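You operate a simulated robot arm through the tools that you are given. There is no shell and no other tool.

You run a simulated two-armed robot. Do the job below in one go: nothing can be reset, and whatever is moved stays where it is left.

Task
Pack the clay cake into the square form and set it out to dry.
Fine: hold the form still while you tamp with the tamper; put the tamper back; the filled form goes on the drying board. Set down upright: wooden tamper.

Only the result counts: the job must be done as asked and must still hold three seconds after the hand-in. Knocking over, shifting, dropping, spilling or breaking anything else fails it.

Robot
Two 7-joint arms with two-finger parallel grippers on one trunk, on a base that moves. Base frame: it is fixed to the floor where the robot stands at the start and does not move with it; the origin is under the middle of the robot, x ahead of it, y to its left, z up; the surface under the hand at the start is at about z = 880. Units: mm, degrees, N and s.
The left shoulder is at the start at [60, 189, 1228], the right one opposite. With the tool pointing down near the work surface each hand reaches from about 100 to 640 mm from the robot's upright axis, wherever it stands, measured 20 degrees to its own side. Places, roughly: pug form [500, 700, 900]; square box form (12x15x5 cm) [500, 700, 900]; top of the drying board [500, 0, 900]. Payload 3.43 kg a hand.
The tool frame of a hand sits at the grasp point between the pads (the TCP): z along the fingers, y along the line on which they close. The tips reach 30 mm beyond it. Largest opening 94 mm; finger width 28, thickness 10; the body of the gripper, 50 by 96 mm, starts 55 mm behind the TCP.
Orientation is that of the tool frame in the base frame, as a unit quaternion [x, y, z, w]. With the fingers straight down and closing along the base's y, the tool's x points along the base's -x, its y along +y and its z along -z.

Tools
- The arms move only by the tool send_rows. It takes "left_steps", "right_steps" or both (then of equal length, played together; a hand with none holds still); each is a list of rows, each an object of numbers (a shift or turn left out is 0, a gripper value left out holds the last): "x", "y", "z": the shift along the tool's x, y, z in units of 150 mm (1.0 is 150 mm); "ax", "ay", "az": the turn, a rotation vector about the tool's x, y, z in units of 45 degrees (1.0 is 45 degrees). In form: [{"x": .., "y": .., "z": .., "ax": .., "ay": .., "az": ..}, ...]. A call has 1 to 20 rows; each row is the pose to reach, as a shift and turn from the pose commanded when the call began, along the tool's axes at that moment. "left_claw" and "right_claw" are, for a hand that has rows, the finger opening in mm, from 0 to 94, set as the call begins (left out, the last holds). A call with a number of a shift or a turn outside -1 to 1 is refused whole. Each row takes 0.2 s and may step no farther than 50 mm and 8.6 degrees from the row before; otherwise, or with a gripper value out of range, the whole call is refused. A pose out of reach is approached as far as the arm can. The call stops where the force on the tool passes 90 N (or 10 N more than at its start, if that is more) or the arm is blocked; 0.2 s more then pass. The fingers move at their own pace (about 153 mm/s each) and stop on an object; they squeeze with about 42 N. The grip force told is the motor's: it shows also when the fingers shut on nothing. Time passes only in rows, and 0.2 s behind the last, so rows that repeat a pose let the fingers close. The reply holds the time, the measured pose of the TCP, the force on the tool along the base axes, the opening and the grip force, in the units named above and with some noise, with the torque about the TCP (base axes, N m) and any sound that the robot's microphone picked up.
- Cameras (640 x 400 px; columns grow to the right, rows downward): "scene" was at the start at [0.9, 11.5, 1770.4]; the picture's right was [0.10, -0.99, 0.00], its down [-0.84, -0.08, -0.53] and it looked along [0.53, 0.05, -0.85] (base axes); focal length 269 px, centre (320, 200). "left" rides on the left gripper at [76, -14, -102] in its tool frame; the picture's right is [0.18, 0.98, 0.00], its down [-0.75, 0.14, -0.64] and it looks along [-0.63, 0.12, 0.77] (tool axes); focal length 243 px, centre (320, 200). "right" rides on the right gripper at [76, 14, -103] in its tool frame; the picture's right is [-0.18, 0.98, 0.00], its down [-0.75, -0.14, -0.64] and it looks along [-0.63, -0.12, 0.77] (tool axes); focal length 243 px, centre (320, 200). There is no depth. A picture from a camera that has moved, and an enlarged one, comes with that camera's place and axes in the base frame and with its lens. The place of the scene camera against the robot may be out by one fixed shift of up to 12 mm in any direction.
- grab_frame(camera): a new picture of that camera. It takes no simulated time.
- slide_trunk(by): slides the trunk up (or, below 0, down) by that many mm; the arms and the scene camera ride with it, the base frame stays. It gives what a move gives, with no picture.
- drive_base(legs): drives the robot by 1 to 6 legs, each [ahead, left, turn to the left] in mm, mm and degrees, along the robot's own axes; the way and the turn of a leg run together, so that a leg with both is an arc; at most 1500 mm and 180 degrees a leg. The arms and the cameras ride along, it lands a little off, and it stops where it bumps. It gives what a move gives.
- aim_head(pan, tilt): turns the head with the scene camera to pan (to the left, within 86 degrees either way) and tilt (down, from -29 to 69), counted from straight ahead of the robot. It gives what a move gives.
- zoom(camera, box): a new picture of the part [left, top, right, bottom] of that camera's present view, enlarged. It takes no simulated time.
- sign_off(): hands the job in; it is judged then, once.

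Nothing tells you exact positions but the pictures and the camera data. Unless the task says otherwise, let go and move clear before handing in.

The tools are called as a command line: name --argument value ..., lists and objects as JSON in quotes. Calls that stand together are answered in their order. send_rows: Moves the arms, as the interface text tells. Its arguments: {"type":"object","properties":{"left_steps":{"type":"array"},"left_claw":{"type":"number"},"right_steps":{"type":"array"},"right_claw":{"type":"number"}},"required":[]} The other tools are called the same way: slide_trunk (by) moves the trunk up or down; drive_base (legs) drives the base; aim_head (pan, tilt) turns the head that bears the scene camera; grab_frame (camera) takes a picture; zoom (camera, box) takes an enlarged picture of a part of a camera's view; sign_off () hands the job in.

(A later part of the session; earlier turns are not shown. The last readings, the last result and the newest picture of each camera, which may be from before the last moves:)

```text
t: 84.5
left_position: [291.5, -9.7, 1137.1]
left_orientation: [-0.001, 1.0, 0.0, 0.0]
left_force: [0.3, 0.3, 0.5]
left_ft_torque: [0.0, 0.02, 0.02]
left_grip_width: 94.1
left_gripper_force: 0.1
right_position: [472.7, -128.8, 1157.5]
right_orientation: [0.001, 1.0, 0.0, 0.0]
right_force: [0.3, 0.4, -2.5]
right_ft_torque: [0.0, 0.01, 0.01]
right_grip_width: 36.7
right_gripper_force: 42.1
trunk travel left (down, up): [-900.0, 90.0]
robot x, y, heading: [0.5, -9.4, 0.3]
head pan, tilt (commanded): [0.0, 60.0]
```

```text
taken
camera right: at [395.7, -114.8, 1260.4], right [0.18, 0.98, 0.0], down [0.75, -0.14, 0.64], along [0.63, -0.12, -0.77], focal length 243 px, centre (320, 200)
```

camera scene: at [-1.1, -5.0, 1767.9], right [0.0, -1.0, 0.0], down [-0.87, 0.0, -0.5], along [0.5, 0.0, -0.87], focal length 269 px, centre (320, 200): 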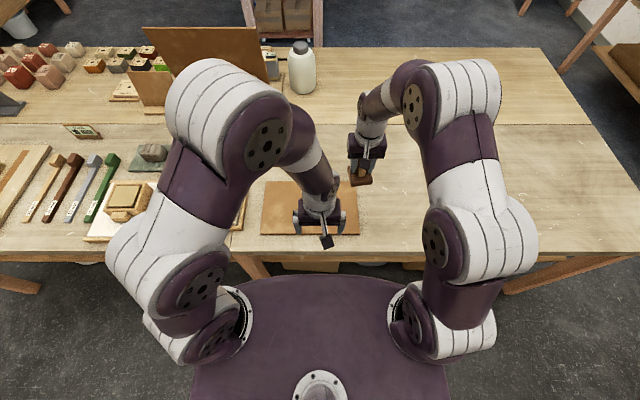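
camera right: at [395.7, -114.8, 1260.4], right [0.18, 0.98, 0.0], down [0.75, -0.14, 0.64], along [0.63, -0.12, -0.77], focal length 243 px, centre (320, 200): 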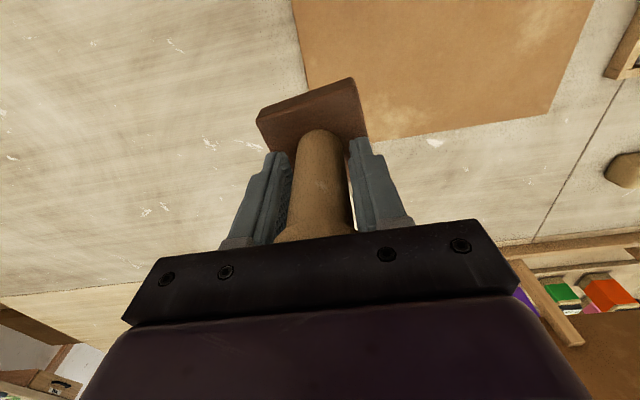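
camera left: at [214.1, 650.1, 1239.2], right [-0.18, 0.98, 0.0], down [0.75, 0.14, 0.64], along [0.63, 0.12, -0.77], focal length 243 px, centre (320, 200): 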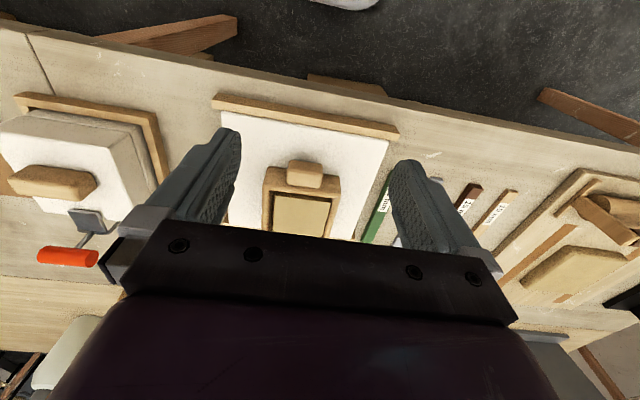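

send_rows --right_steps '[{"x": -0.1, "y": 0.09, "z": 0.05}, {"x": -0.2, "y": 0.19, "z": 0.12}, {"x": -0.312, "y": 0.282, "z": 0.2}, {"x": -0.312, "y": 0.282, "z": 0.3}, {"x": -0.312, "y": 0.282, "z": 0.353}, {"x": -0.312, "y": 0.282, "z": 0.353}]'

grab_frame --camera "right"

zoom --camera "scene" --box '[250, 130, 400, 250]'

```text
t: 85.9
left_position: [292.1, -10.1, 1135.7]
left_orientation: [0.0, 1.0, 0.0, 0.001]
left_force: [-0.3, -0.2, -0.3]
left_ft_torque: [0.0, 0.0, 0.03]
left_grip_width: 94.2
left_gripper_force: 0.0
right_position: [520.7, -87.0, 1103.4]
right_orientation: [0.0, 1.0, 0.0, 0.0]
right_force: [-0.7, -0.2, -2.5]
right_ft_torque: [-0.02, 0.02, 0.01]
right_grip_width: 36.9
right_gripper_force: 42.1
trunk travel left (down, up): [-900.0, 90.0]
robot x, y, heading: [-0.7, -7.5, -0.2]
head pan, tilt (commanded): [0.0, 60.0]
```

```text
taken
camera right: at [442.3, -73.8, 1206.4], right [0.18, 0.98, 0.0], down [0.75, -0.14, 0.64], along [0.63, -0.12, -0.77], focal length 243 px, centre (320, 200)
```

right: 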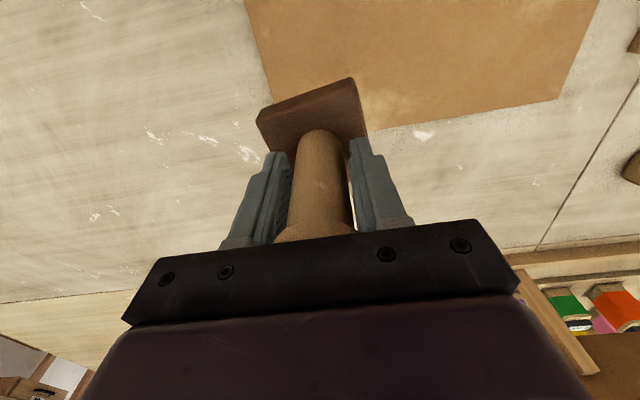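

```text
3.33 times, centred on (325, 190) of scene
camera zoom: at [-0.9, -6.1, 1767.9], right [0.0, -1.0, 0.0], down [-0.87, 0.0, -0.5], along [0.5, 0.0, -0.87], focal length 897 px, centre (303, 233)
```

zoom: 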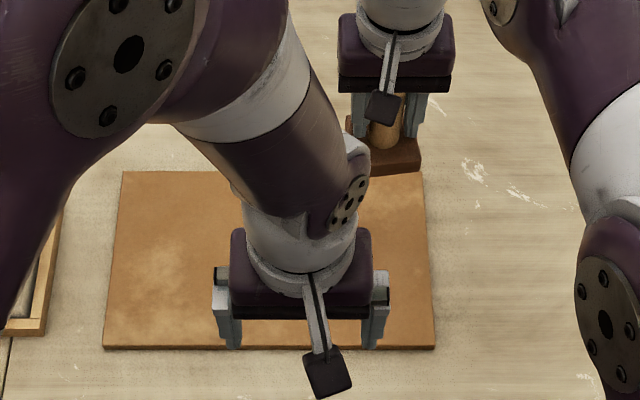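

The view matches the one from when I lifted the tamper, so I'm over its original spot. I'll lower it until it just touches the board.

send_rows --right_steps '[{"x": 0.005, "y": 0.008, "z": 0.2}, {"x": 0.005, "y": 0.008, "z": 0.4}, {"x": 0.005, "y": 0.008, "z": 0.6}, {"x": 0.005, "y": 0.008, "z": 0.75}, {"x": 0.005, "y": 0.008, "z": 0.87}, {"x": 0.005, "y": 0.008, "z": 0.93}]'

send_rows --right_steps '[{"z": 0.01}, {"z": 0.02}, {"z": 0.03}]'

grab_frame --camera "right"

```text
t: 87.3
left_position: [291.7, -9.5, 1135.9]
left_orientation: [0.001, 1.0, -0.001, 0.0]
left_force: [0.4, 0.0, -0.3]
left_ft_torque: [-0.04, -0.04, -0.02]
left_grip_width: 94.2
left_gripper_force: 0.2
right_position: [516.5, -86.7, 964.6]
right_orientation: [0.0, 1.0, 0.0, 0.001]
right_force: [0.2, 0.4, -1.5]
right_ft_torque: [-0.01, 0.02, 0.03]
right_grip_width: 36.6
right_gripper_force: 42.1
trunk travel left (down, up): [-900.0, 90.0]
robot x, y, heading: [-3.6, -10.7, 0.1]
head pan, tilt (commanded): [0.0, 60.0]
```

```text
t: 88.1
left_position: [291.2, -9.0, 1137.2]
left_orientation: [0.0, 1.0, 0.0, 0.0]
left_force: [0.2, 0.3, -0.3]
left_ft_torque: [0.0, 0.03, -0.03]
left_grip_width: 94.1
left_gripper_force: 0.0
right_position: [517.3, -85.2, 959.7]
right_orientation: [0.0, 1.0, 0.0, -0.001]
right_force: [0.1, 0.5, -2.6]
right_ft_torque: [-0.02, 0.0, 0.02]
right_grip_width: 36.7
right_gripper_force: 41.9
trunk travel left (down, up): [-900.0, 90.0]
robot x, y, heading: [-1.5, -10.2, -0.2]
head pan, tilt (commanded): [0.0, 60.0]
```

```text
taken
camera right: at [441.2, -71.8, 1063.0], right [0.18, 0.98, 0.0], down [0.75, -0.14, 0.64], along [0.63, -0.12, -0.77], focal length 243 px, centre (320, 200)
```

right: 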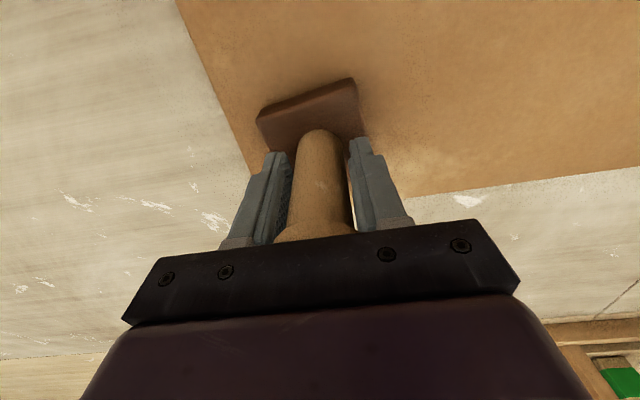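

send_rows --right_steps '[{"z": 0.008}, {"z": 0.016}, {"z": 0.02}]'

send_rows --right_steps '[{"z": 0.006}, {"z": 0.01}, {"z": 0.01}]'

```text
t: 88.9
left_position: [291.8, -7.5, 1135.8]
left_orientation: [-0.001, 1.0, 0.0, 0.0]
left_force: [-0.2, -0.2, -0.3]
left_ft_torque: [0.01, 0.0, 0.02]
left_grip_width: 94.0
left_gripper_force: 0.0
right_position: [519.4, -85.5, 956.3]
right_orientation: [0.0, 1.0, 0.0, -0.001]
right_force: [-0.4, 0.7, -2.7]
right_ft_torque: [0.0, 0.01, -0.01]
right_grip_width: 36.6
right_gripper_force: 41.4
trunk travel left (down, up): [-900.0, 90.0]
robot x, y, heading: [0.6, -8.2, 0.3]
head pan, tilt (commanded): [0.0, 60.0]
```

```text
t: 89.7
left_position: [291.7, -7.9, 1137.7]
left_orientation: [-0.001, 1.0, 0.0, 0.0]
left_force: [0.1, -0.1, -1.1]
left_ft_torque: [-0.04, -0.01, 0.01]
left_grip_width: 93.9
left_gripper_force: 0.0
right_position: [519.0, -84.3, 955.0]
right_orientation: [-0.001, 1.0, 0.0, 0.0]
right_force: [1.4, 0.2, 1.0]
right_ft_torque: [-0.08, -0.12, 0.04]
right_grip_width: 36.9
right_gripper_force: 41.7
trunk travel left (down, up): [-900.0, 90.0]
robot x, y, heading: [-0.1, -11.7, -0.3]
head pan, tilt (commanded): [0.0, 60.0]
```

The tamper touches the board. I'll settle it slightly and open the right hand, then rise straight up.

send_rows --right_steps '[{"z": 0.005}, {"z": 0.005}]'

send_rows --right_steps '[{"z": 0}, {"z": 0}, {"z": 0}]' --right_claw 80

grab_frame --camera "right"

```text
t: 90.3
left_position: [291.7, -8.3, 1136.0]
left_orientation: [0.0, 1.0, 0.0, -0.001]
left_force: [0.2, -0.5, 0.8]
left_ft_torque: [0.03, 0.03, -0.02]
left_grip_width: 94.1
left_gripper_force: 0.0
right_position: [519.4, -85.2, 955.9]
right_orientation: [0.0, 1.0, 0.001, 0.0]
right_force: [0.3, -2.9, 3.4]
right_ft_torque: [-0.29, -0.22, -0.07]
right_grip_width: 37.1
right_gripper_force: 42.5
trunk travel left (down, up): [-900.0, 90.0]
robot x, y, heading: [-3.3, -13.8, 0.3]
head pan, tilt (commanded): [0.0, 60.0]
```

```text
t: 91.1
left_position: [291.0, -8.7, 1136.8]
left_orientation: [0.0, 1.0, 0.0, 0.0]
left_force: [-0.5, 0.1, 0.8]
left_ft_torque: [0.01, 0.01, 0.01]
left_grip_width: 94.2
left_gripper_force: 0.0
right_position: [517.8, -84.4, 954.8]
right_orientation: [-0.001, 1.0, 0.001, 0.0]
right_force: [-1.0, 0.9, 1.6]
right_ft_torque: [0.0, -0.02, 0.02]
right_grip_width: 80.2
right_gripper_force: 0.0
trunk travel left (down, up): [-900.0, 90.0]
robot x, y, heading: [-3.4, -12.3, 0.2]
head pan, tilt (commanded): [0.0, 60.0]
```

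```text
taken
camera right: at [441.5, -71.6, 1058.1], right [0.18, 0.98, 0.0], down [0.75, -0.14, 0.64], along [0.63, -0.12, -0.77], focal length 243 px, centre (320, 200)
```

right: 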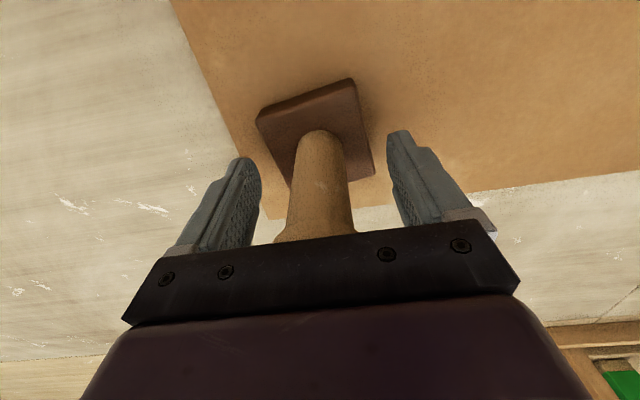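

Released and standing upright. I'll raise the right hand straight up and confirm.

send_rows --right_steps '[{"z": -0.05}, {"z": -0.15}, {"z": -0.3}, {"z": -0.5}, {"z": -0.7}, {"z": -0.9}, {"z": -1.0}]' --right_claw 90

send_rows --right_steps '[{"z": -0.2}, {"z": -0.45}, {"z": -0.6}]'

grab_frame --camera "right"

grab_frame --camera "scene"

```text
t: 92.7
left_position: [290.7, -8.4, 1136.0]
left_orientation: [0.001, 1.0, 0.0, 0.0]
left_force: [0.5, -0.9, -1.1]
left_ft_torque: [-0.01, 0.02, -0.01]
left_grip_width: 94.1
left_gripper_force: 0.2
right_position: [516.5, -83.0, 1105.7]
right_orientation: [0.0, 1.0, 0.0, -0.001]
right_force: [0.4, -0.2, 0.3]
right_ft_torque: [0.01, -0.03, 0.01]
right_grip_width: 90.1
right_gripper_force: 0.0
trunk travel left (down, up): [-900.0, 90.0]
robot x, y, heading: [-1.0, -9.7, 0.0]
head pan, tilt (commanded): [0.0, 60.0]
```

```text
t: 93.5
left_position: [291.5, -8.0, 1136.3]
left_orientation: [0.0, 1.0, 0.0, -0.001]
left_force: [-0.1, 0.5, 0.8]
left_ft_torque: [-0.01, -0.01, 0.02]
left_grip_width: 93.8
left_gripper_force: 0.1
right_position: [516.9, -83.4, 1194.7]
right_orientation: [0.0, 1.0, 0.0, 0.0]
right_force: [0.6, -0.6, -0.9]
right_ft_torque: [-0.02, 0.02, 0.02]
right_grip_width: 89.9
right_gripper_force: 0.1
trunk travel left (down, up): [-900.0, 90.0]
robot x, y, heading: [-0.3, -10.2, 0.2]
head pan, tilt (commanded): [0.0, 60.0]
```

```text
taken
camera right: at [440.5, -70.8, 1297.7], right [0.18, 0.98, 0.0], down [0.75, -0.14, 0.64], along [0.63, -0.12, -0.77], focal length 243 px, centre (320, 200)
```

right: 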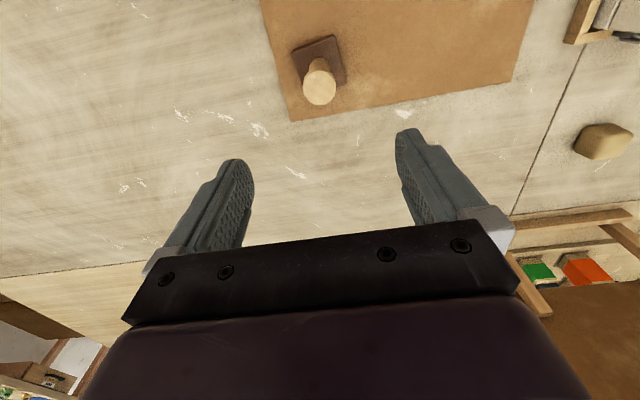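

```text
taken
camera scene: at [-1.3, -6.0, 1767.8], right [0.0, -1.0, 0.0], down [-0.87, 0.0, -0.5], along [0.5, 0.0, -0.87], focal length 269 px, centre (320, 200)
```

scene: 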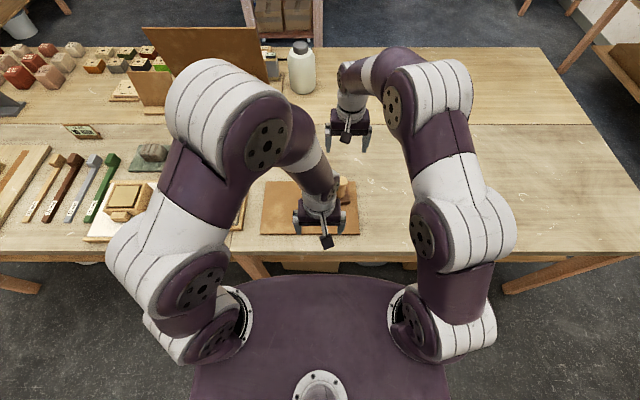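

The tamper stands upright where it was. Now I'll drive back to the form to pick it up by the lug with the left hand.

send_rows --right_steps '[{"x": 0.2, "y": -0.05}, {"x": 0.4, "y": -0.1}, {"x": 0.6, "y": -0.15}, {"x": 0.8, "y": -0.2}]'

drive_base --legs '[[0, 605, 0]]'

grab_frame --camera "left"

grab_frame --camera "scene"

```text
t: 94.5
left_position: [290.0, -8.6, 1136.3]
left_orientation: [0.0, 1.0, 0.0, 0.001]
left_force: [0.3, 0.5, 0.1]
left_ft_torque: [0.01, -0.05, 0.02]
left_grip_width: 93.8
left_gripper_force: 0.0
right_position: [397.9, -116.4, 1197.5]
right_orientation: [-0.001, 1.0, 0.0, 0.0]
right_force: [0.4, -0.4, -0.9]
right_ft_torque: [-0.01, 0.0, 0.01]
right_grip_width: 90.0
right_gripper_force: 0.1
trunk travel left (down, up): [-900.0, 90.0]
robot x, y, heading: [-2.7, -11.8, -0.3]
head pan, tilt (commanded): [0.0, 60.0]
```

```text
t: 97.9
left_position: [290.5, 581.9, 1135.4]
left_orientation: [-0.002, 1.0, 0.0, -0.001]
left_force: [0.3, 0.1, -0.2]
left_ft_torque: [0.04, -0.03, 0.03]
left_grip_width: 94.0
left_gripper_force: 0.0
right_position: [399.2, 474.9, 1197.4]
right_orientation: [-0.001, 1.0, 0.0, 0.0]
right_force: [0.7, -0.4, -0.3]
right_ft_torque: [-0.02, -0.01, -0.01]
right_grip_width: 90.0
right_gripper_force: 0.0
trunk travel left (down, up): [-900.0, 90.0]
robot x, y, heading: [-0.8, 580.4, 0.3]
head pan, tilt (commanded): [0.0, 60.0]
```

```text
taken
camera left: at [213.8, 566.8, 1239.1], right [-0.18, 0.98, 0.0], down [0.75, 0.14, 0.64], along [0.63, 0.12, -0.77], focal length 243 px, centre (320, 200)
```

left: 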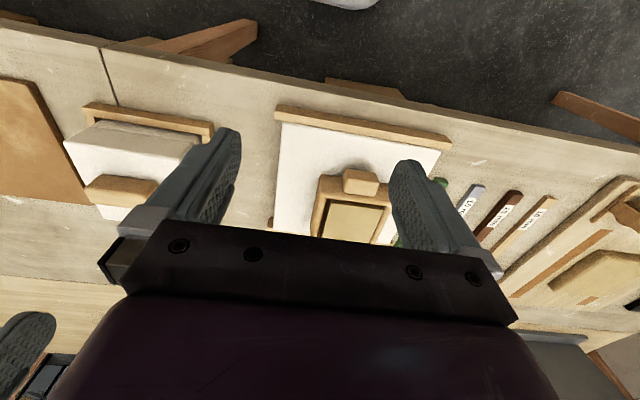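

```text
taken
camera scene: at [-1.9, 584.1, 1767.9], right [0.0, -1.0, 0.0], down [-0.87, 0.0, -0.5], along [0.5, 0.0, -0.87], focal length 269 px, centre (320, 200)
```

scene: 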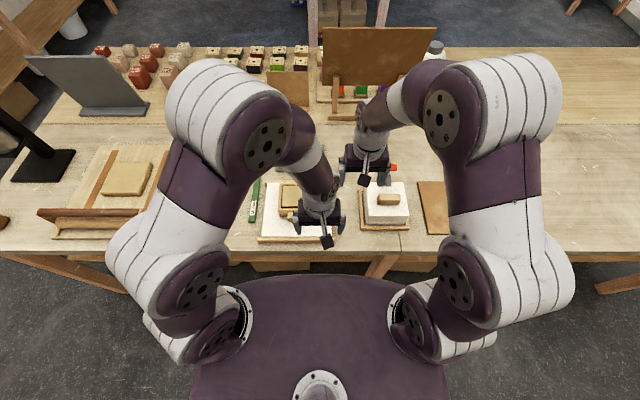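

send_rows --left_steps '[{"x": -0.15, "y": 0.11, "z": 0.05}, {"x": -0.31, "y": 0.22, "z": 0.1}, {"x": -0.47, "y": 0.33, "z": 0.15}, {"x": -0.63, "y": 0.44, "z": 0.22}, {"x": -0.767, "y": 0.553, "z": 0.3}, {"x": -0.767, "y": 0.553, "z": 0.3}]'

grab_frame --camera "left"

zoom --camera "left" --box '[240, 40, 400, 180]'

```text
t: 99.3
left_position: [406.4, 663.8, 1093.3]
left_orientation: [0.0, 1.0, 0.0, 0.0]
left_force: [-0.3, 0.2, -0.5]
left_ft_torque: [0.03, 0.0, -0.04]
left_grip_width: 93.9
left_gripper_force: 0.0
right_position: [398.3, 474.7, 1197.2]
right_orientation: [-0.001, 1.0, 0.001, 0.0]
right_force: [-0.4, -0.3, -0.3]
right_ft_torque: [0.02, -0.01, -0.02]
right_grip_width: 90.0
right_gripper_force: 0.1
trunk travel left (down, up): [-900.0, 90.0]
robot x, y, heading: [1.0, 579.4, 0.4]
head pan, tilt (commanded): [0.0, 60.0]
```

```text
taken
camera left: at [330.1, 649.0, 1196.3], right [-0.18, 0.98, 0.0], down [0.75, 0.14, 0.64], along [0.63, 0.12, -0.77], focal length 243 px, centre (320, 200)
```

left: 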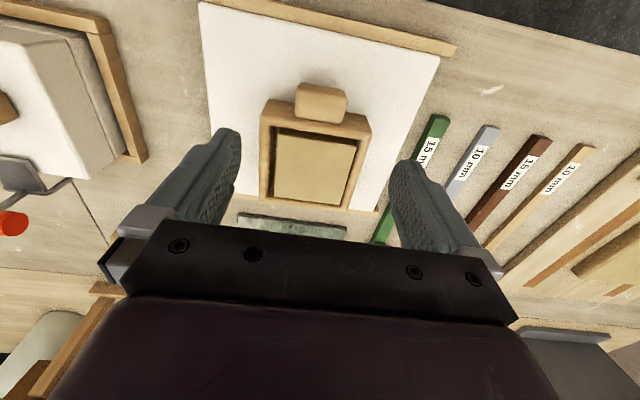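

```text
2.86 times, centred on (320, 110) of left
camera zoom: at [330.1, 649.0, 1196.3], right [-0.18, 0.98, 0.0], down [0.75, 0.14, 0.64], along [0.63, 0.12, -0.77], focal length 693 px, centre (320, 457)
```

zoom: 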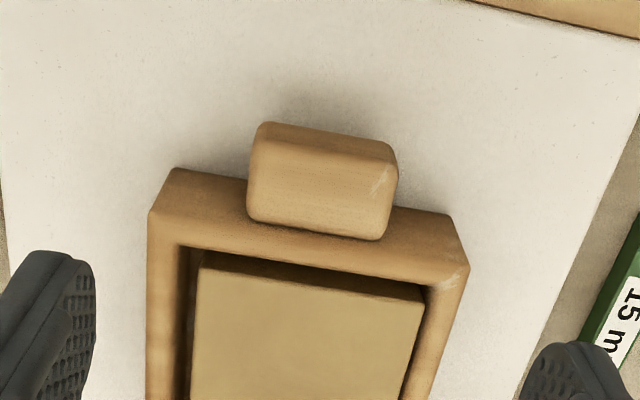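

The lug centre is at about [410.5, 665]. I'll lower the left hand straight down around it, keeping about 3 mm from the wall.

send_rows --left_steps '[{"x": -0.007, "y": 0.007, "z": 0.15}, {"x": -0.007, "y": 0.007, "z": 0.32}, {"x": -0.007, "y": 0.007, "z": 0.5}, {"x": -0.007, "y": 0.007, "z": 0.65}, {"x": -0.007, "y": 0.007, "z": 0.75}, {"x": -0.007, "y": 0.007, "z": 0.75}]'

grab_frame --camera "left"

zoom --camera "scene" --box '[250, 160, 350, 250]'

```text
t: 100.7
left_position: [405.9, 666.4, 977.7]
left_orientation: [-0.001, 1.0, -0.001, 0.0]
left_force: [0.2, -0.4, 0.1]
left_ft_torque: [0.02, -0.01, 0.0]
left_grip_width: 94.2
left_gripper_force: 0.0
right_position: [399.3, 474.9, 1198.4]
right_orientation: [-0.001, 1.0, 0.0, 0.0]
right_force: [0.6, -0.2, -0.9]
right_ft_torque: [0.01, 0.02, 0.01]
right_grip_width: 89.9
right_gripper_force: 0.0
trunk travel left (down, up): [-900.0, 90.0]
robot x, y, heading: [-0.2, 580.3, 0.1]
head pan, tilt (commanded): [0.0, 60.0]
```

```text
taken
camera left: at [328.7, 650.6, 1081.6], right [-0.18, 0.98, 0.0], down [0.75, 0.14, 0.64], along [0.63, 0.12, -0.77], focal length 243 px, centre (320, 200)
```

left: 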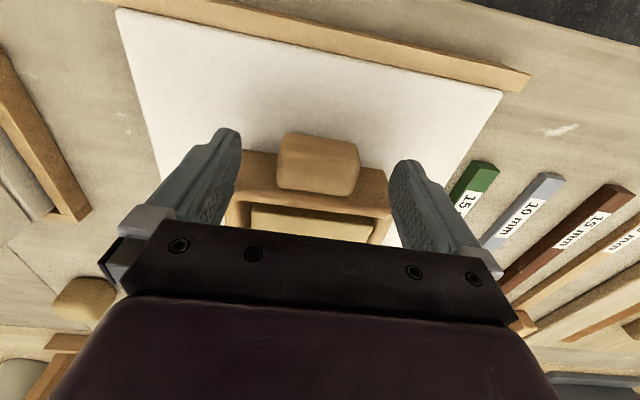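

```text
4.44 times, centred on (300, 205) of scene
camera zoom: at [-2.2, 585.3, 1767.9], right [0.0, -1.0, 0.0], down [-0.87, 0.0, -0.5], along [0.5, 0.0, -0.87], focal length 1196 px, centre (409, 178)
```

zoom: 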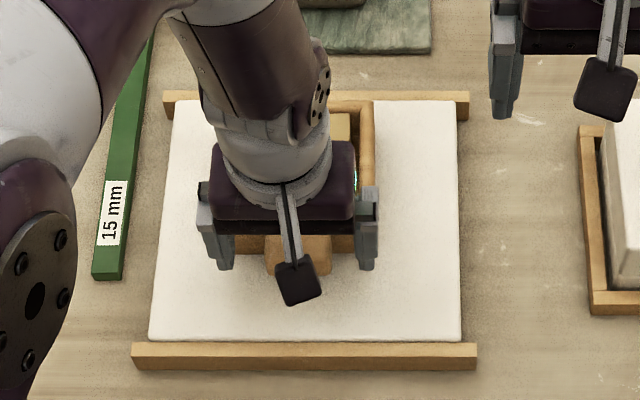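

send_rows --left_steps '[{"z": 0.06}, {"z": 0.12}, {"z": 0.165}, {"z": 0.187}, {"z": 0.187}]'

grab_frame --camera "left"

```text
t: 101.9
left_position: [405.9, 666.0, 950.0]
left_orientation: [-0.001, 1.0, 0.0, -0.001]
left_force: [-0.3, 0.2, -0.1]
left_ft_torque: [-0.03, 0.02, 0.0]
left_grip_width: 94.1
left_gripper_force: 0.1
right_position: [399.4, 474.5, 1197.4]
right_orientation: [-0.001, 1.0, 0.0, -0.001]
right_force: [-0.3, -1.0, -0.7]
right_ft_torque: [0.0, 0.02, -0.03]
right_grip_width: 89.7
right_gripper_force: 0.0
trunk travel left (down, up): [-900.0, 90.0]
robot x, y, heading: [0.8, 581.3, 0.4]
head pan, tilt (commanded): [0.0, 60.0]
```

```text
taken
camera left: at [329.9, 651.0, 1053.7], right [-0.18, 0.98, 0.0], down [0.75, 0.14, 0.64], along [0.63, 0.12, -0.77], focal length 243 px, centre (320, 200)
```

left: 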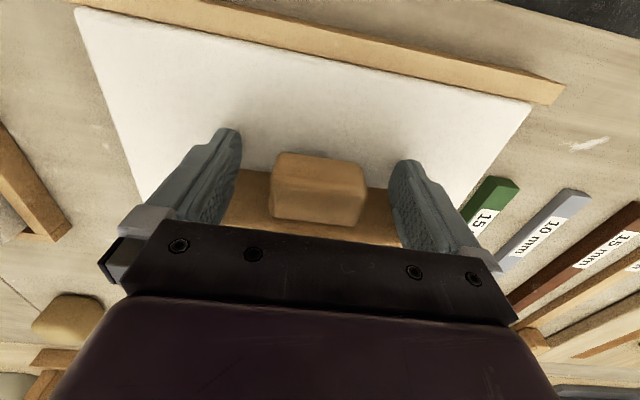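

send_rows --left_steps '[{"z": 0}, {"z": 0}, {"z": 0}, {"z": 0}, {"z": 0}]' --left_claw 30

grab_frame --camera "left"

```text
t: 103.1
left_position: [405.8, 666.2, 950.8]
left_orientation: [-0.001, 1.0, 0.0, 0.0]
left_force: [-0.4, -0.3, -0.7]
left_ft_torque: [0.01, -0.15, 0.07]
left_grip_width: 53.8
left_gripper_force: 42.0
right_position: [399.9, 474.8, 1198.2]
right_orientation: [0.0, 1.0, 0.0, 0.0]
right_force: [-0.1, -1.5, 0.1]
right_ft_torque: [0.03, -0.01, 0.02]
right_grip_width: 89.8
right_gripper_force: 0.0
trunk travel left (down, up): [-900.0, 90.0]
robot x, y, heading: [-0.1, 582.4, 0.1]
head pan, tilt (commanded): [0.0, 60.0]
```

```text
taken
camera left: at [329.9, 651.1, 1053.8], right [-0.19, 0.98, 0.0], down [0.75, 0.14, 0.64], along [0.63, 0.12, -0.77], focal length 243 px, centre (320, 200)
```

left: 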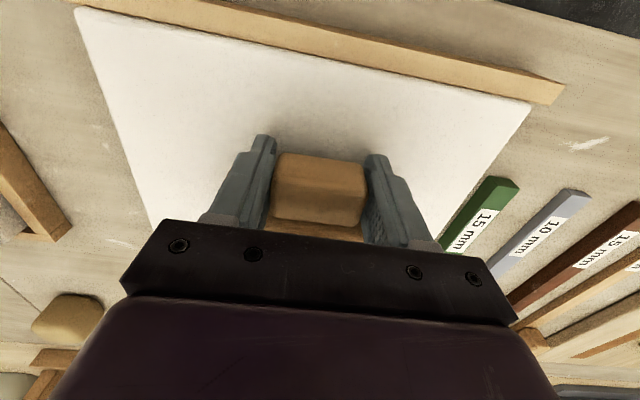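

Firm grip with no strain. I'll lift just 6 mm first and check the load and tilt.

send_rows --left_steps '[{"z": -0.01}, {"z": -0.02}, {"z": -0.03}, {"z": -0.04}, {"z": -0.04}]'

grab_frame --camera "left"

zoom --camera "scene" --box '[250, 160, 350, 250]'

grab_frame --camera "right"

```text
t: 104.3
left_position: [405.5, 667.0, 956.8]
left_orientation: [-0.001, 1.0, 0.0, 0.0]
left_force: [-0.2, 0.7, -6.2]
left_ft_torque: [0.0, 0.51, 0.01]
left_grip_width: 53.9
left_gripper_force: 42.5
right_position: [399.7, 476.6, 1197.1]
right_orientation: [-0.001, 1.0, 0.001, -0.001]
right_force: [0.0, -0.5, -0.1]
right_ft_torque: [0.0, 0.02, 0.01]
right_grip_width: 90.2
right_gripper_force: 0.0
trunk travel left (down, up): [-900.0, 90.0]
robot x, y, heading: [-2.0, 581.0, 0.2]
head pan, tilt (commanded): [0.0, 60.0]
```

```text
taken
camera left: at [329.7, 651.4, 1059.2], right [-0.18, 0.98, 0.0], down [0.75, 0.14, 0.64], along [0.63, 0.12, -0.77], focal length 243 px, centre (320, 200)
```

left: 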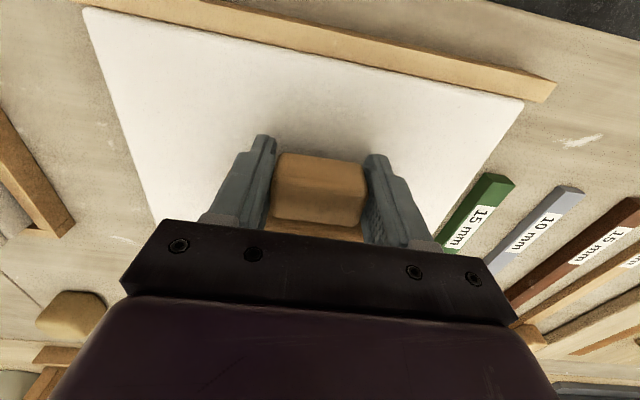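

```text
4.44 times, centred on (300, 205) of scene
camera zoom: at [-1.1, 585.4, 1767.8], right [0.0, -1.0, 0.0], down [-0.87, 0.0, -0.5], along [0.5, 0.0, -0.87], focal length 1196 px, centre (409, 178)
```

zoom: 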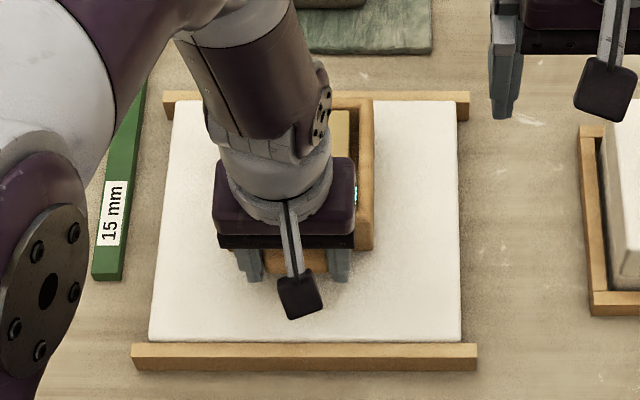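

```text
taken
camera right: at [323.4, 489.2, 1300.4], right [0.18, 0.98, 0.0], down [0.75, -0.14, 0.64], along [0.63, -0.12, -0.77], focal length 243 px, centre (320, 200)
```

right: 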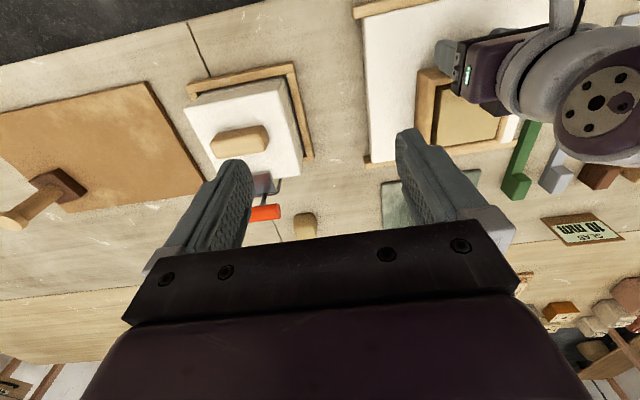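

The whole weight (0.63 kg) is held by the lug without tilting. I'll lift slowly to travel height.

send_rows --left_steps '[{"z": -0.06}, {"z": -0.13}, {"z": -0.22}, {"z": -0.32}, {"z": -0.42}, {"z": -0.52}, {"z": -0.62}, {"z": -0.72}, {"z": -0.82}, {"z": -0.92}, {"z": -1.0}, {"z": -1.0}]'

grab_frame --camera "left"

grab_frame --camera "right"

```text
t: 106.9
left_position: [404.7, 668.4, 1105.2]
left_orientation: [-0.001, 1.0, -0.001, -0.001]
left_force: [-0.8, -0.3, -7.2]
left_ft_torque: [-0.01, 0.53, 0.0]
left_grip_width: 53.6
left_gripper_force: 42.2
right_position: [400.4, 474.9, 1196.5]
right_orientation: [-0.001, 1.0, -0.001, 0.0]
right_force: [0.3, 0.4, 0.3]
right_ft_torque: [0.0, 0.03, -0.01]
right_grip_width: 90.2
right_gripper_force: 0.0
trunk travel left (down, up): [-900.0, 90.0]
robot x, y, heading: [2.7, 581.0, -0.3]
head pan, tilt (commanded): [0.0, 60.0]
```

```text
taken
camera left: at [328.4, 653.4, 1209.3], right [-0.18, 0.98, 0.0], down [0.75, 0.14, 0.64], along [0.63, 0.12, -0.77], focal length 243 px, centre (320, 200)
```

left: 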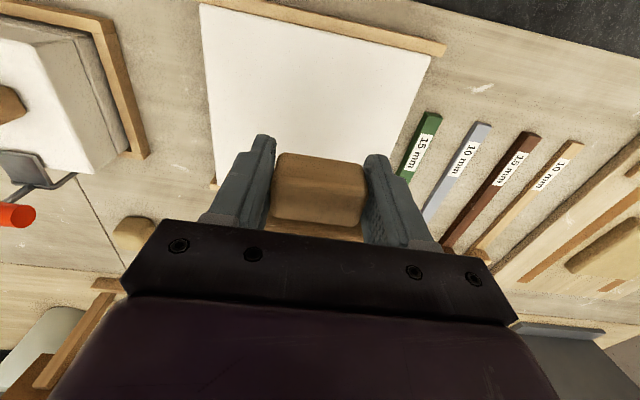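

```text
taken
camera right: at [323.6, 489.2, 1300.3], right [0.18, 0.98, 0.0], down [0.75, -0.14, 0.64], along [0.63, -0.12, -0.77], focal length 243 px, centre (320, 200)
```

right: 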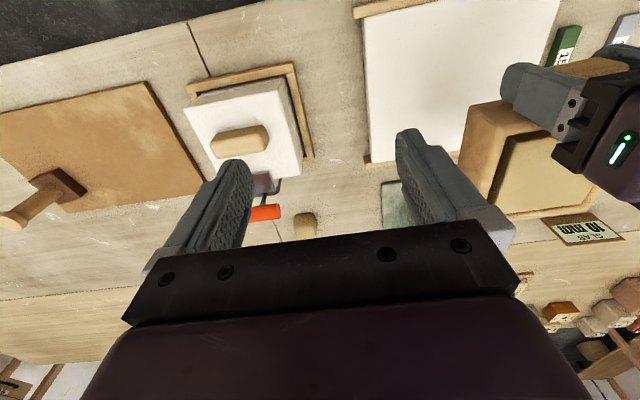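

The form hangs level in the hand with the clay inside. I'll raise it slightly more and drive to the drying board.

send_rows --left_steps '[{"z": -0.08}, {"z": -0.16}, {"z": -0.24}, {"z": -0.3}]'

drive_base --legs '[[0, -300, 0]]'

grab_frame --camera "left"

grab_frame --camera "scene"

```text
t: 107.9
left_position: [405.4, 666.8, 1151.9]
left_orientation: [-0.001, 1.0, 0.0, -0.001]
left_force: [-0.3, 0.3, -6.9]
left_ft_torque: [-0.03, 0.54, 0.01]
left_grip_width: 53.6
left_gripper_force: 42.3
right_position: [399.2, 476.1, 1197.0]
right_orientation: [-0.001, 1.0, 0.0, 0.0]
right_force: [0.6, 0.4, -0.2]
right_ft_torque: [-0.01, 0.02, 0.03]
right_grip_width: 90.0
right_gripper_force: 0.1
trunk travel left (down, up): [-900.0, 90.0]
robot x, y, heading: [-0.5, 576.4, -0.0]
head pan, tilt (commanded): [0.0, 60.0]
```

```text
t: 109.9
left_position: [407.3, 375.5, 1152.8]
left_orientation: [0.0, 1.0, -0.001, 0.001]
left_force: [0.5, 0.1, -7.4]
left_ft_torque: [-0.06, 0.5, 0.05]
left_grip_width: 53.9
left_gripper_force: 41.8
right_position: [399.2, 185.1, 1197.0]
right_orientation: [0.001, 1.0, -0.001, 0.0]
right_force: [0.0, 0.5, 0.0]
right_ft_torque: [-0.03, -0.05, 0.01]
right_grip_width: 90.0
right_gripper_force: 0.0
trunk travel left (down, up): [-900.0, 90.0]
robot x, y, heading: [-1.1, 287.0, -0.2]
head pan, tilt (commanded): [0.0, 60.0]
```

```text
taken
camera left: at [329.3, 361.3, 1255.2], right [-0.18, 0.98, 0.0], down [0.75, 0.14, 0.64], along [0.63, 0.12, -0.77], focal length 243 px, centre (320, 200)
```

left: 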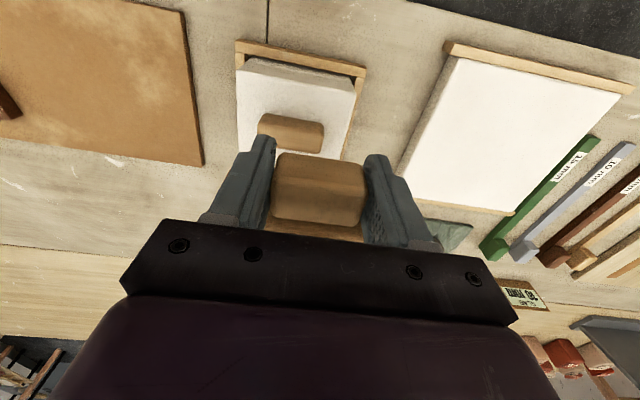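

```text
taken
camera scene: at [-1.0, 296.3, 1767.8], right [0.0, -1.0, 0.0], down [-0.87, 0.0, -0.5], along [0.5, 0.0, -0.87], focal length 269 px, centre (320, 200)
```

scene: 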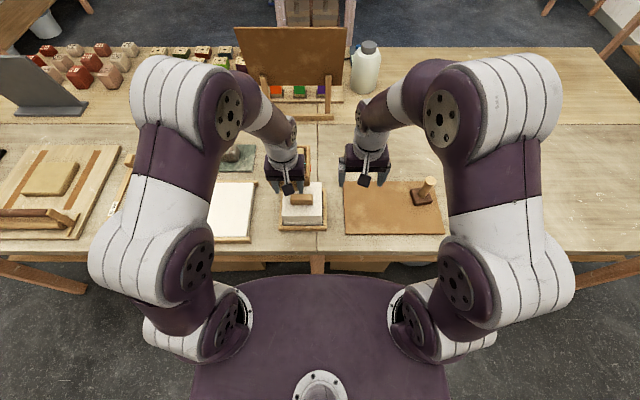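

drive_base --legs '[[0, -300, 0]]'

grab_frame --camera "left"

grab_frame --camera "right"

grab_frame --camera "scene"

```text
t: 111.9
left_position: [405.9, 84.6, 1152.3]
left_orientation: [-0.002, 1.0, -0.001, -0.001]
left_force: [0.6, 0.0, -6.8]
left_ft_torque: [-0.02, 0.54, 0.01]
left_grip_width: 53.6
left_gripper_force: 42.6
right_position: [402.5, -106.3, 1197.6]
right_orientation: [-0.002, 1.0, -0.001, -0.001]
right_force: [-1.0, -0.3, 0.4]
right_ft_torque: [-0.03, -0.01, -0.05]
right_grip_width: 90.0
right_gripper_force: 0.1
trunk travel left (down, up): [-900.0, 90.0]
robot x, y, heading: [-0.6, -1.5, 0.2]
head pan, tilt (commanded): [0.0, 60.0]
```

```text
taken
camera left: at [329.4, 69.5, 1255.2], right [-0.19, 0.98, 0.0], down [0.75, 0.15, 0.64], along [0.63, 0.12, -0.77], focal length 243 px, centre (320, 200)
```

left: 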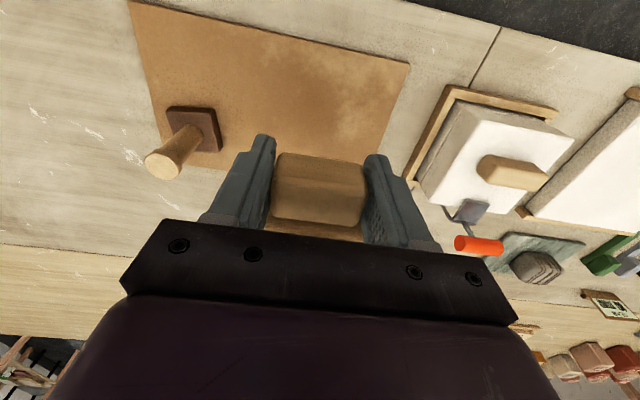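

```text
taken
camera right: at [324.4, -93.2, 1300.5], right [0.18, 0.98, 0.0], down [0.75, -0.14, 0.64], along [0.63, -0.12, -0.77], focal length 243 px, centre (320, 200)
```

right: 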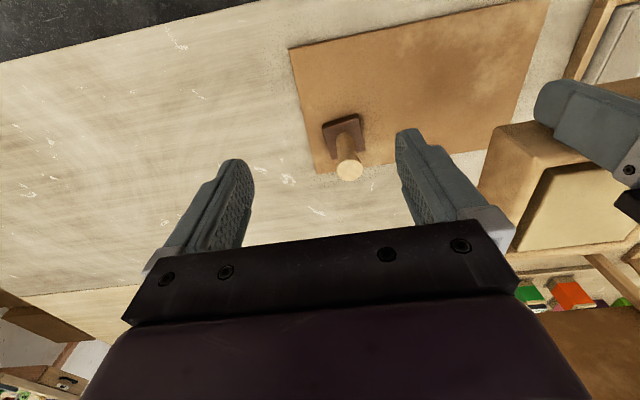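

```text
taken
camera scene: at [-0.4, 2.1, 1767.8], right [0.01, -1.0, 0.0], down [-0.87, -0.01, -0.5], along [0.5, 0.0, -0.87], focal length 269 px, centre (320, 200)
```

scene: 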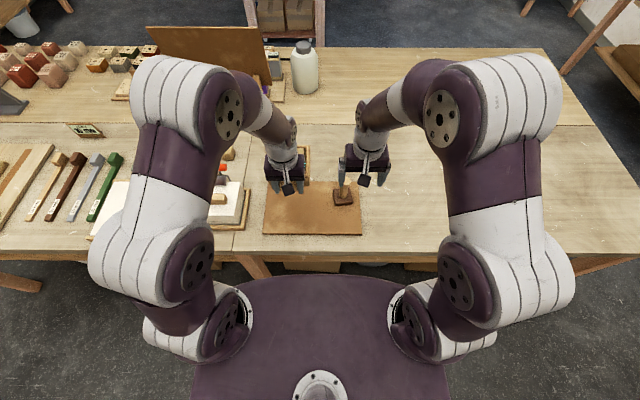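

I'm over the board with the tamper well clear to the right. I'll move the form to board centre (about y=75) and begin lowering.

send_rows --left_steps '[{"x": -0.04, "y": -0.03, "z": 0.1}, {"x": -0.087, "y": -0.064, "z": 0.22}, {"x": -0.087, "y": -0.064, "z": 0.34}, {"x": -0.087, "y": -0.064, "z": 0.46}, {"x": -0.087, "y": -0.064, "z": 0.58}, {"x": -0.087, "y": -0.064, "z": 0.7}, {"x": -0.087, "y": -0.064, "z": 0.82}, {"x": -0.087, "y": -0.064, "z": 0.92}, {"x": -0.087, "y": -0.064, "z": 1.0}, {"x": -0.087, "y": -0.064, "z": 1.0}]'

grab_frame --camera "left"

grab_frame --camera "right"

zoom --camera "scene" --box '[250, 140, 380, 245]'

```text
t: 114.1
left_position: [417.9, 74.3, 1000.3]
left_orientation: [-0.002, 1.0, -0.001, -0.001]
left_force: [-0.5, 0.2, -6.6]
left_ft_torque: [-0.03, 0.52, 0.02]
left_grip_width: 53.6
left_gripper_force: 42.0
right_position: [401.2, -108.5, 1198.1]
right_orientation: [-0.003, 1.0, -0.001, -0.001]
right_force: [0.3, 0.0, 0.1]
right_ft_torque: [-0.01, -0.01, 0.01]
right_grip_width: 89.9
right_gripper_force: 0.1
trunk travel left (down, up): [-900.0, 90.0]
robot x, y, heading: [-0.6, -7.3, 0.3]
head pan, tilt (commanded): [0.0, 60.0]
```

```text
taken
camera left: at [341.9, 59.5, 1104.5], right [-0.19, 0.98, 0.0], down [0.75, 0.15, 0.64], along [0.63, 0.12, -0.77], focal length 243 px, centre (320, 200)
```

left: 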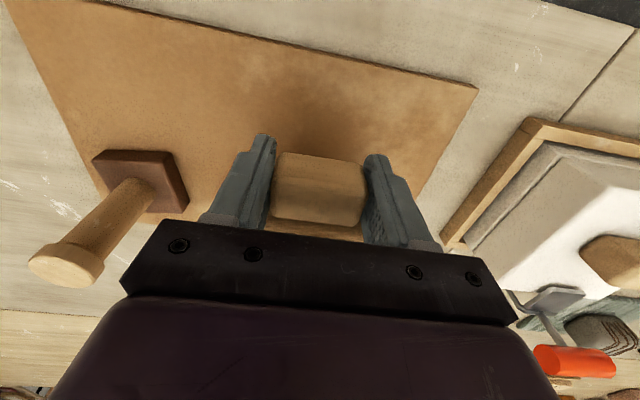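

```text
taken
camera right: at [324.4, -94.8, 1300.4], right [0.18, 0.98, 0.0], down [0.75, -0.14, 0.64], along [0.63, -0.11, -0.77], focal length 243 px, centre (320, 200)
```

right: 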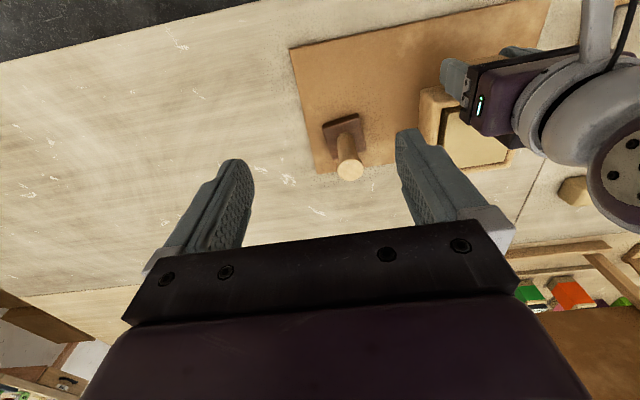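

```text
3.81 times, centred on (315, 192) of scene
camera zoom: at [-0.4, 0.0, 1767.9], right [0.01, -1.0, 0.0], down [-0.87, -0.01, -0.5], along [0.5, 0.0, -0.87], focal length 1025 px, centre (339, 229)
```

zoom: 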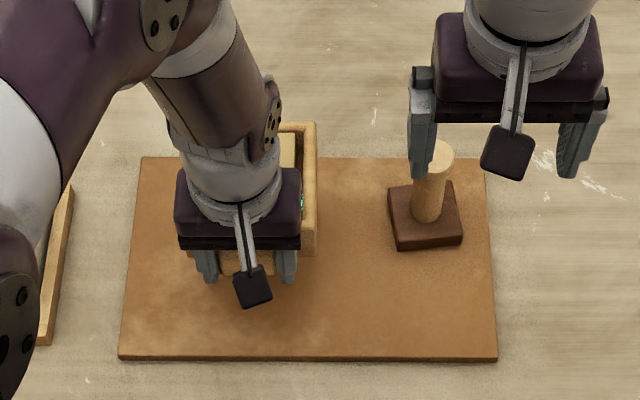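

send_rows --left_steps '[{"z": 0.08}, {"z": 0.16}, {"z": 0.24}, {"z": 0.32}, {"z": 0.38}, {"z": 0.4}]'

send_rows --left_steps '[{"z": 0.015}, {"z": 0.03}, {"z": 0.04}]'

send_rows --left_steps '[{"z": 0.01}, {"z": 0.02}]'

```text
t: 115.5
left_position: [417.1, 74.0, 940.9]
left_orientation: [-0.002, 1.0, 0.0, 0.0]
left_force: [0.7, -0.6, -6.0]
left_ft_torque: [0.01, 0.51, 0.01]
left_grip_width: 53.3
left_gripper_force: 42.5
right_position: [401.1, -109.1, 1197.6]
right_orientation: [-0.003, 1.0, 0.0, 0.0]
right_force: [-0.1, 0.1, 0.2]
right_ft_torque: [0.01, 0.03, 0.04]
right_grip_width: 89.8
right_gripper_force: 0.1
trunk travel left (down, up): [-900.0, 90.0]
robot x, y, heading: [-1.6, -5.8, 0.1]
head pan, tilt (commanded): [0.0, 60.0]
```

```text
t: 116.3
left_position: [417.4, 74.5, 935.4]
left_orientation: [-0.003, 1.0, -0.001, -0.001]
left_force: [-0.1, -0.2, -7.1]
left_ft_torque: [0.01, 0.52, 0.05]
left_grip_width: 53.5
left_gripper_force: 41.7
right_position: [400.2, -108.0, 1197.8]
right_orientation: [-0.002, 1.0, 0.0, 0.001]
right_force: [-0.4, -0.7, -0.4]
right_ft_torque: [0.0, 0.0, -0.02]
right_grip_width: 90.0
right_gripper_force: 0.0
trunk travel left (down, up): [-900.0, 90.0]
robot x, y, heading: [-1.7, -7.2, 0.3]
head pan, tilt (commanded): [0.0, 60.0]
```

```text
t: 116.9
left_position: [419.6, 72.6, 931.5]
left_orientation: [-0.003, 1.0, 0.0, -0.002]
left_force: [-0.2, 0.0, -6.7]
left_ft_torque: [0.0, 0.47, 0.01]
left_grip_width: 53.8
left_gripper_force: 42.5
right_position: [400.1, -108.1, 1196.9]
right_orientation: [-0.003, 1.0, 0.0, -0.001]
right_force: [-1.3, 0.0, 0.0]
right_ft_torque: [0.0, 0.0, -0.01]
right_grip_width: 90.6
right_gripper_force: 0.0
trunk travel left (down, up): [-900.0, 90.0]
robot x, y, heading: [1.6, -5.5, 0.3]
head pan, tilt (commanded): [0.0, 60.0]
```

Still no contact at z≈931.5, so I'll keep lowering in small steps.

send_rows --left_steps '[{"z": 0.01}, {"z": 0.02}]'

send_rows --left_steps '[{"z": 0.007}, {"z": 0.014}]'

send_rows --left_steps '[{"z": 0.007}, {"z": 0.01}]'

```text
t: 117.5
left_position: [419.6, 73.2, 931.8]
left_orientation: [-0.003, 1.0, 0.0, 0.001]
left_force: [-4.3, 0.1, 2.4]
left_ft_torque: [0.09, -0.78, -0.01]
left_grip_width: 53.9
left_gripper_force: 42.2
right_position: [399.1, -107.8, 1199.1]
right_orientation: [-0.003, 1.0, 0.0, 0.0]
right_force: [-1.0, 0.2, 0.3]
right_ft_torque: [0.0, -0.01, 0.05]
right_grip_width: 90.0
right_gripper_force: 0.0
trunk travel left (down, up): [-900.0, 90.0]
robot x, y, heading: [1.4, -3.9, 0.4]
head pan, tilt (commanded): [0.0, 60.0]
```

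```text
t: 118.1
left_position: [419.4, 72.0, 928.7]
left_orientation: [-0.002, 1.0, 0.0, 0.002]
left_force: [0.7, -1.6, 17.7]
left_ft_torque: [-0.06, -0.49, -0.05]
left_grip_width: 53.6
left_gripper_force: 42.3
right_position: [399.1, -108.4, 1197.7]
right_orientation: [-0.003, 1.0, 0.0, 0.0]
right_force: [0.2, 0.1, -0.3]
right_ft_torque: [-0.01, 0.02, 0.01]
right_grip_width: 90.0
right_gripper_force: 0.0
trunk travel left (down, up): [-900.0, 90.0]
robot x, y, heading: [-3.2, -6.5, 0.5]
head pan, tilt (commanded): [0.0, 60.0]
```

```text
t: 118.7
left_position: [418.0, 71.6, 928.8]
left_orientation: [-0.002, 1.0, 0.0, 0.003]
left_force: [0.9, -5.9, 32.2]
left_ft_torque: [-0.05, -0.5, -0.06]
left_grip_width: 54.0
left_gripper_force: 42.2
right_position: [399.3, -110.5, 1199.2]
right_orientation: [-0.003, 1.0, 0.001, 0.0]
right_force: [-1.4, 0.0, -0.3]
right_ft_torque: [-0.01, -0.03, -0.01]
right_grip_width: 90.0
right_gripper_force: 0.0
trunk travel left (down, up): [-900.0, 90.0]
robot x, y, heading: [1.2, -8.0, 0.3]
head pan, tilt (commanded): [0.0, 60.0]
```

The form is on the board (contact at z≈929). I'll ease off the pressure and then check before releasing.

send_rows --left_steps '[{"z": -0.008}, {"z": -0.016}, {"z": -0.016}]'

grab_frame --camera "left"

zoom --camera "scene" --box '[250, 150, 380, 245]'

zoom --camera "right" --box '[270, 0, 590, 200]'

```text
t: 119.5
left_position: [418.0, 75.0, 929.7]
left_orientation: [-0.002, 1.0, 0.001, 0.0]
left_force: [5.2, -6.8, 11.1]
left_ft_torque: [-0.04, -1.07, -0.47]
left_grip_width: 53.7
left_gripper_force: 41.4
right_position: [400.4, -109.2, 1196.6]
right_orientation: [-0.002, 1.0, 0.0, 0.0]
right_force: [1.0, -0.5, 0.2]
right_ft_torque: [0.03, 0.0, 0.0]
right_grip_width: 90.0
right_gripper_force: 0.1
trunk travel left (down, up): [-900.0, 90.0]
robot x, y, heading: [-1.4, -3.7, 0.2]
head pan, tilt (commanded): [0.0, 60.0]
```

```text
taken
camera left: at [341.1, 57.8, 1032.0], right [-0.19, 0.98, 0.0], down [0.75, 0.14, 0.64], along [0.63, 0.12, -0.77], focal length 243 px, centre (320, 200)
```

left: 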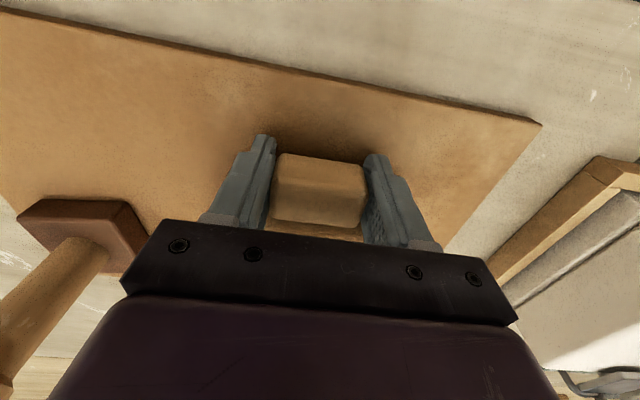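

```text
4.21 times, centred on (315, 198) of scene
camera zoom: at [-1.7, -1.6, 1767.7], right [0.01, -1.0, 0.0], down [-0.87, 0.0, -0.5], along [0.5, 0.0, -0.87], focal length 1133 px, centre (341, 210)
```

zoom: 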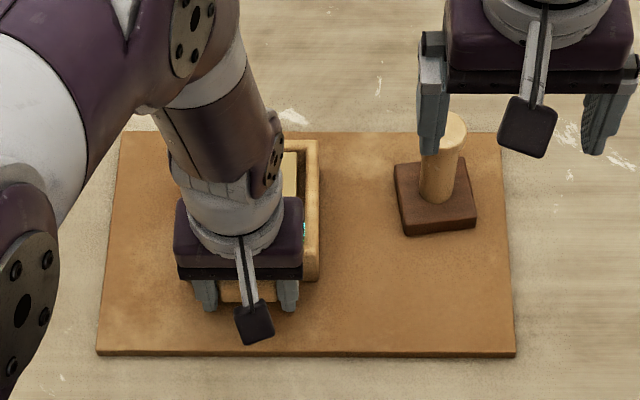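

```text
2.00 times, centred on (430, 100) of right
camera zoom: at [323.5, -96.0, 1300.5], right [0.18, 0.98, 0.0], down [0.75, -0.14, 0.64], along [0.63, -0.11, -0.77], focal length 485 px, centre (100, 400)
```

zoom: 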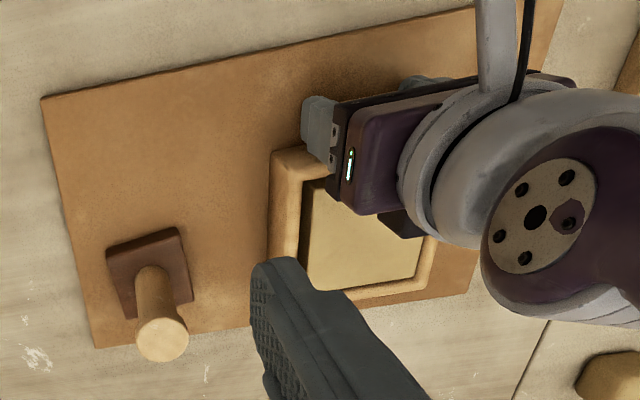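

The form sits fully on the board with clear margins to the edges and tamper. Releasing the lug now.

send_rows --left_steps '[{"z": 0}, {"z": 0}, {"z": 0}]' --left_claw 90

grab_frame --camera "left"

```text
t: 120.3
left_position: [418.5, 75.1, 929.3]
left_orientation: [-0.003, 1.0, 0.0, -0.001]
left_force: [0.4, 0.7, -0.2]
left_ft_torque: [-0.04, 0.02, -0.02]
left_grip_width: 90.0
left_gripper_force: 0.0
right_position: [400.0, -107.0, 1196.8]
right_orientation: [-0.003, 1.0, 0.0, 0.0]
right_force: [-0.4, 0.0, -0.7]
right_ft_torque: [-0.01, -0.01, -0.01]
right_grip_width: 90.1
right_gripper_force: 0.0
trunk travel left (down, up): [-900.0, 90.0]
robot x, y, heading: [0.6, -4.1, 0.4]
head pan, tilt (commanded): [0.0, 60.0]
```

```text
taken
camera left: at [341.4, 58.8, 1032.0], right [-0.19, 0.98, 0.0], down [0.75, 0.15, 0.64], along [0.63, 0.12, -0.77], focal length 243 px, centre (320, 200)
```

left: 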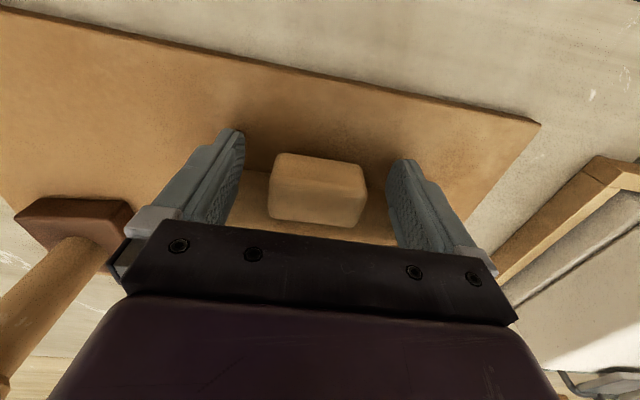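

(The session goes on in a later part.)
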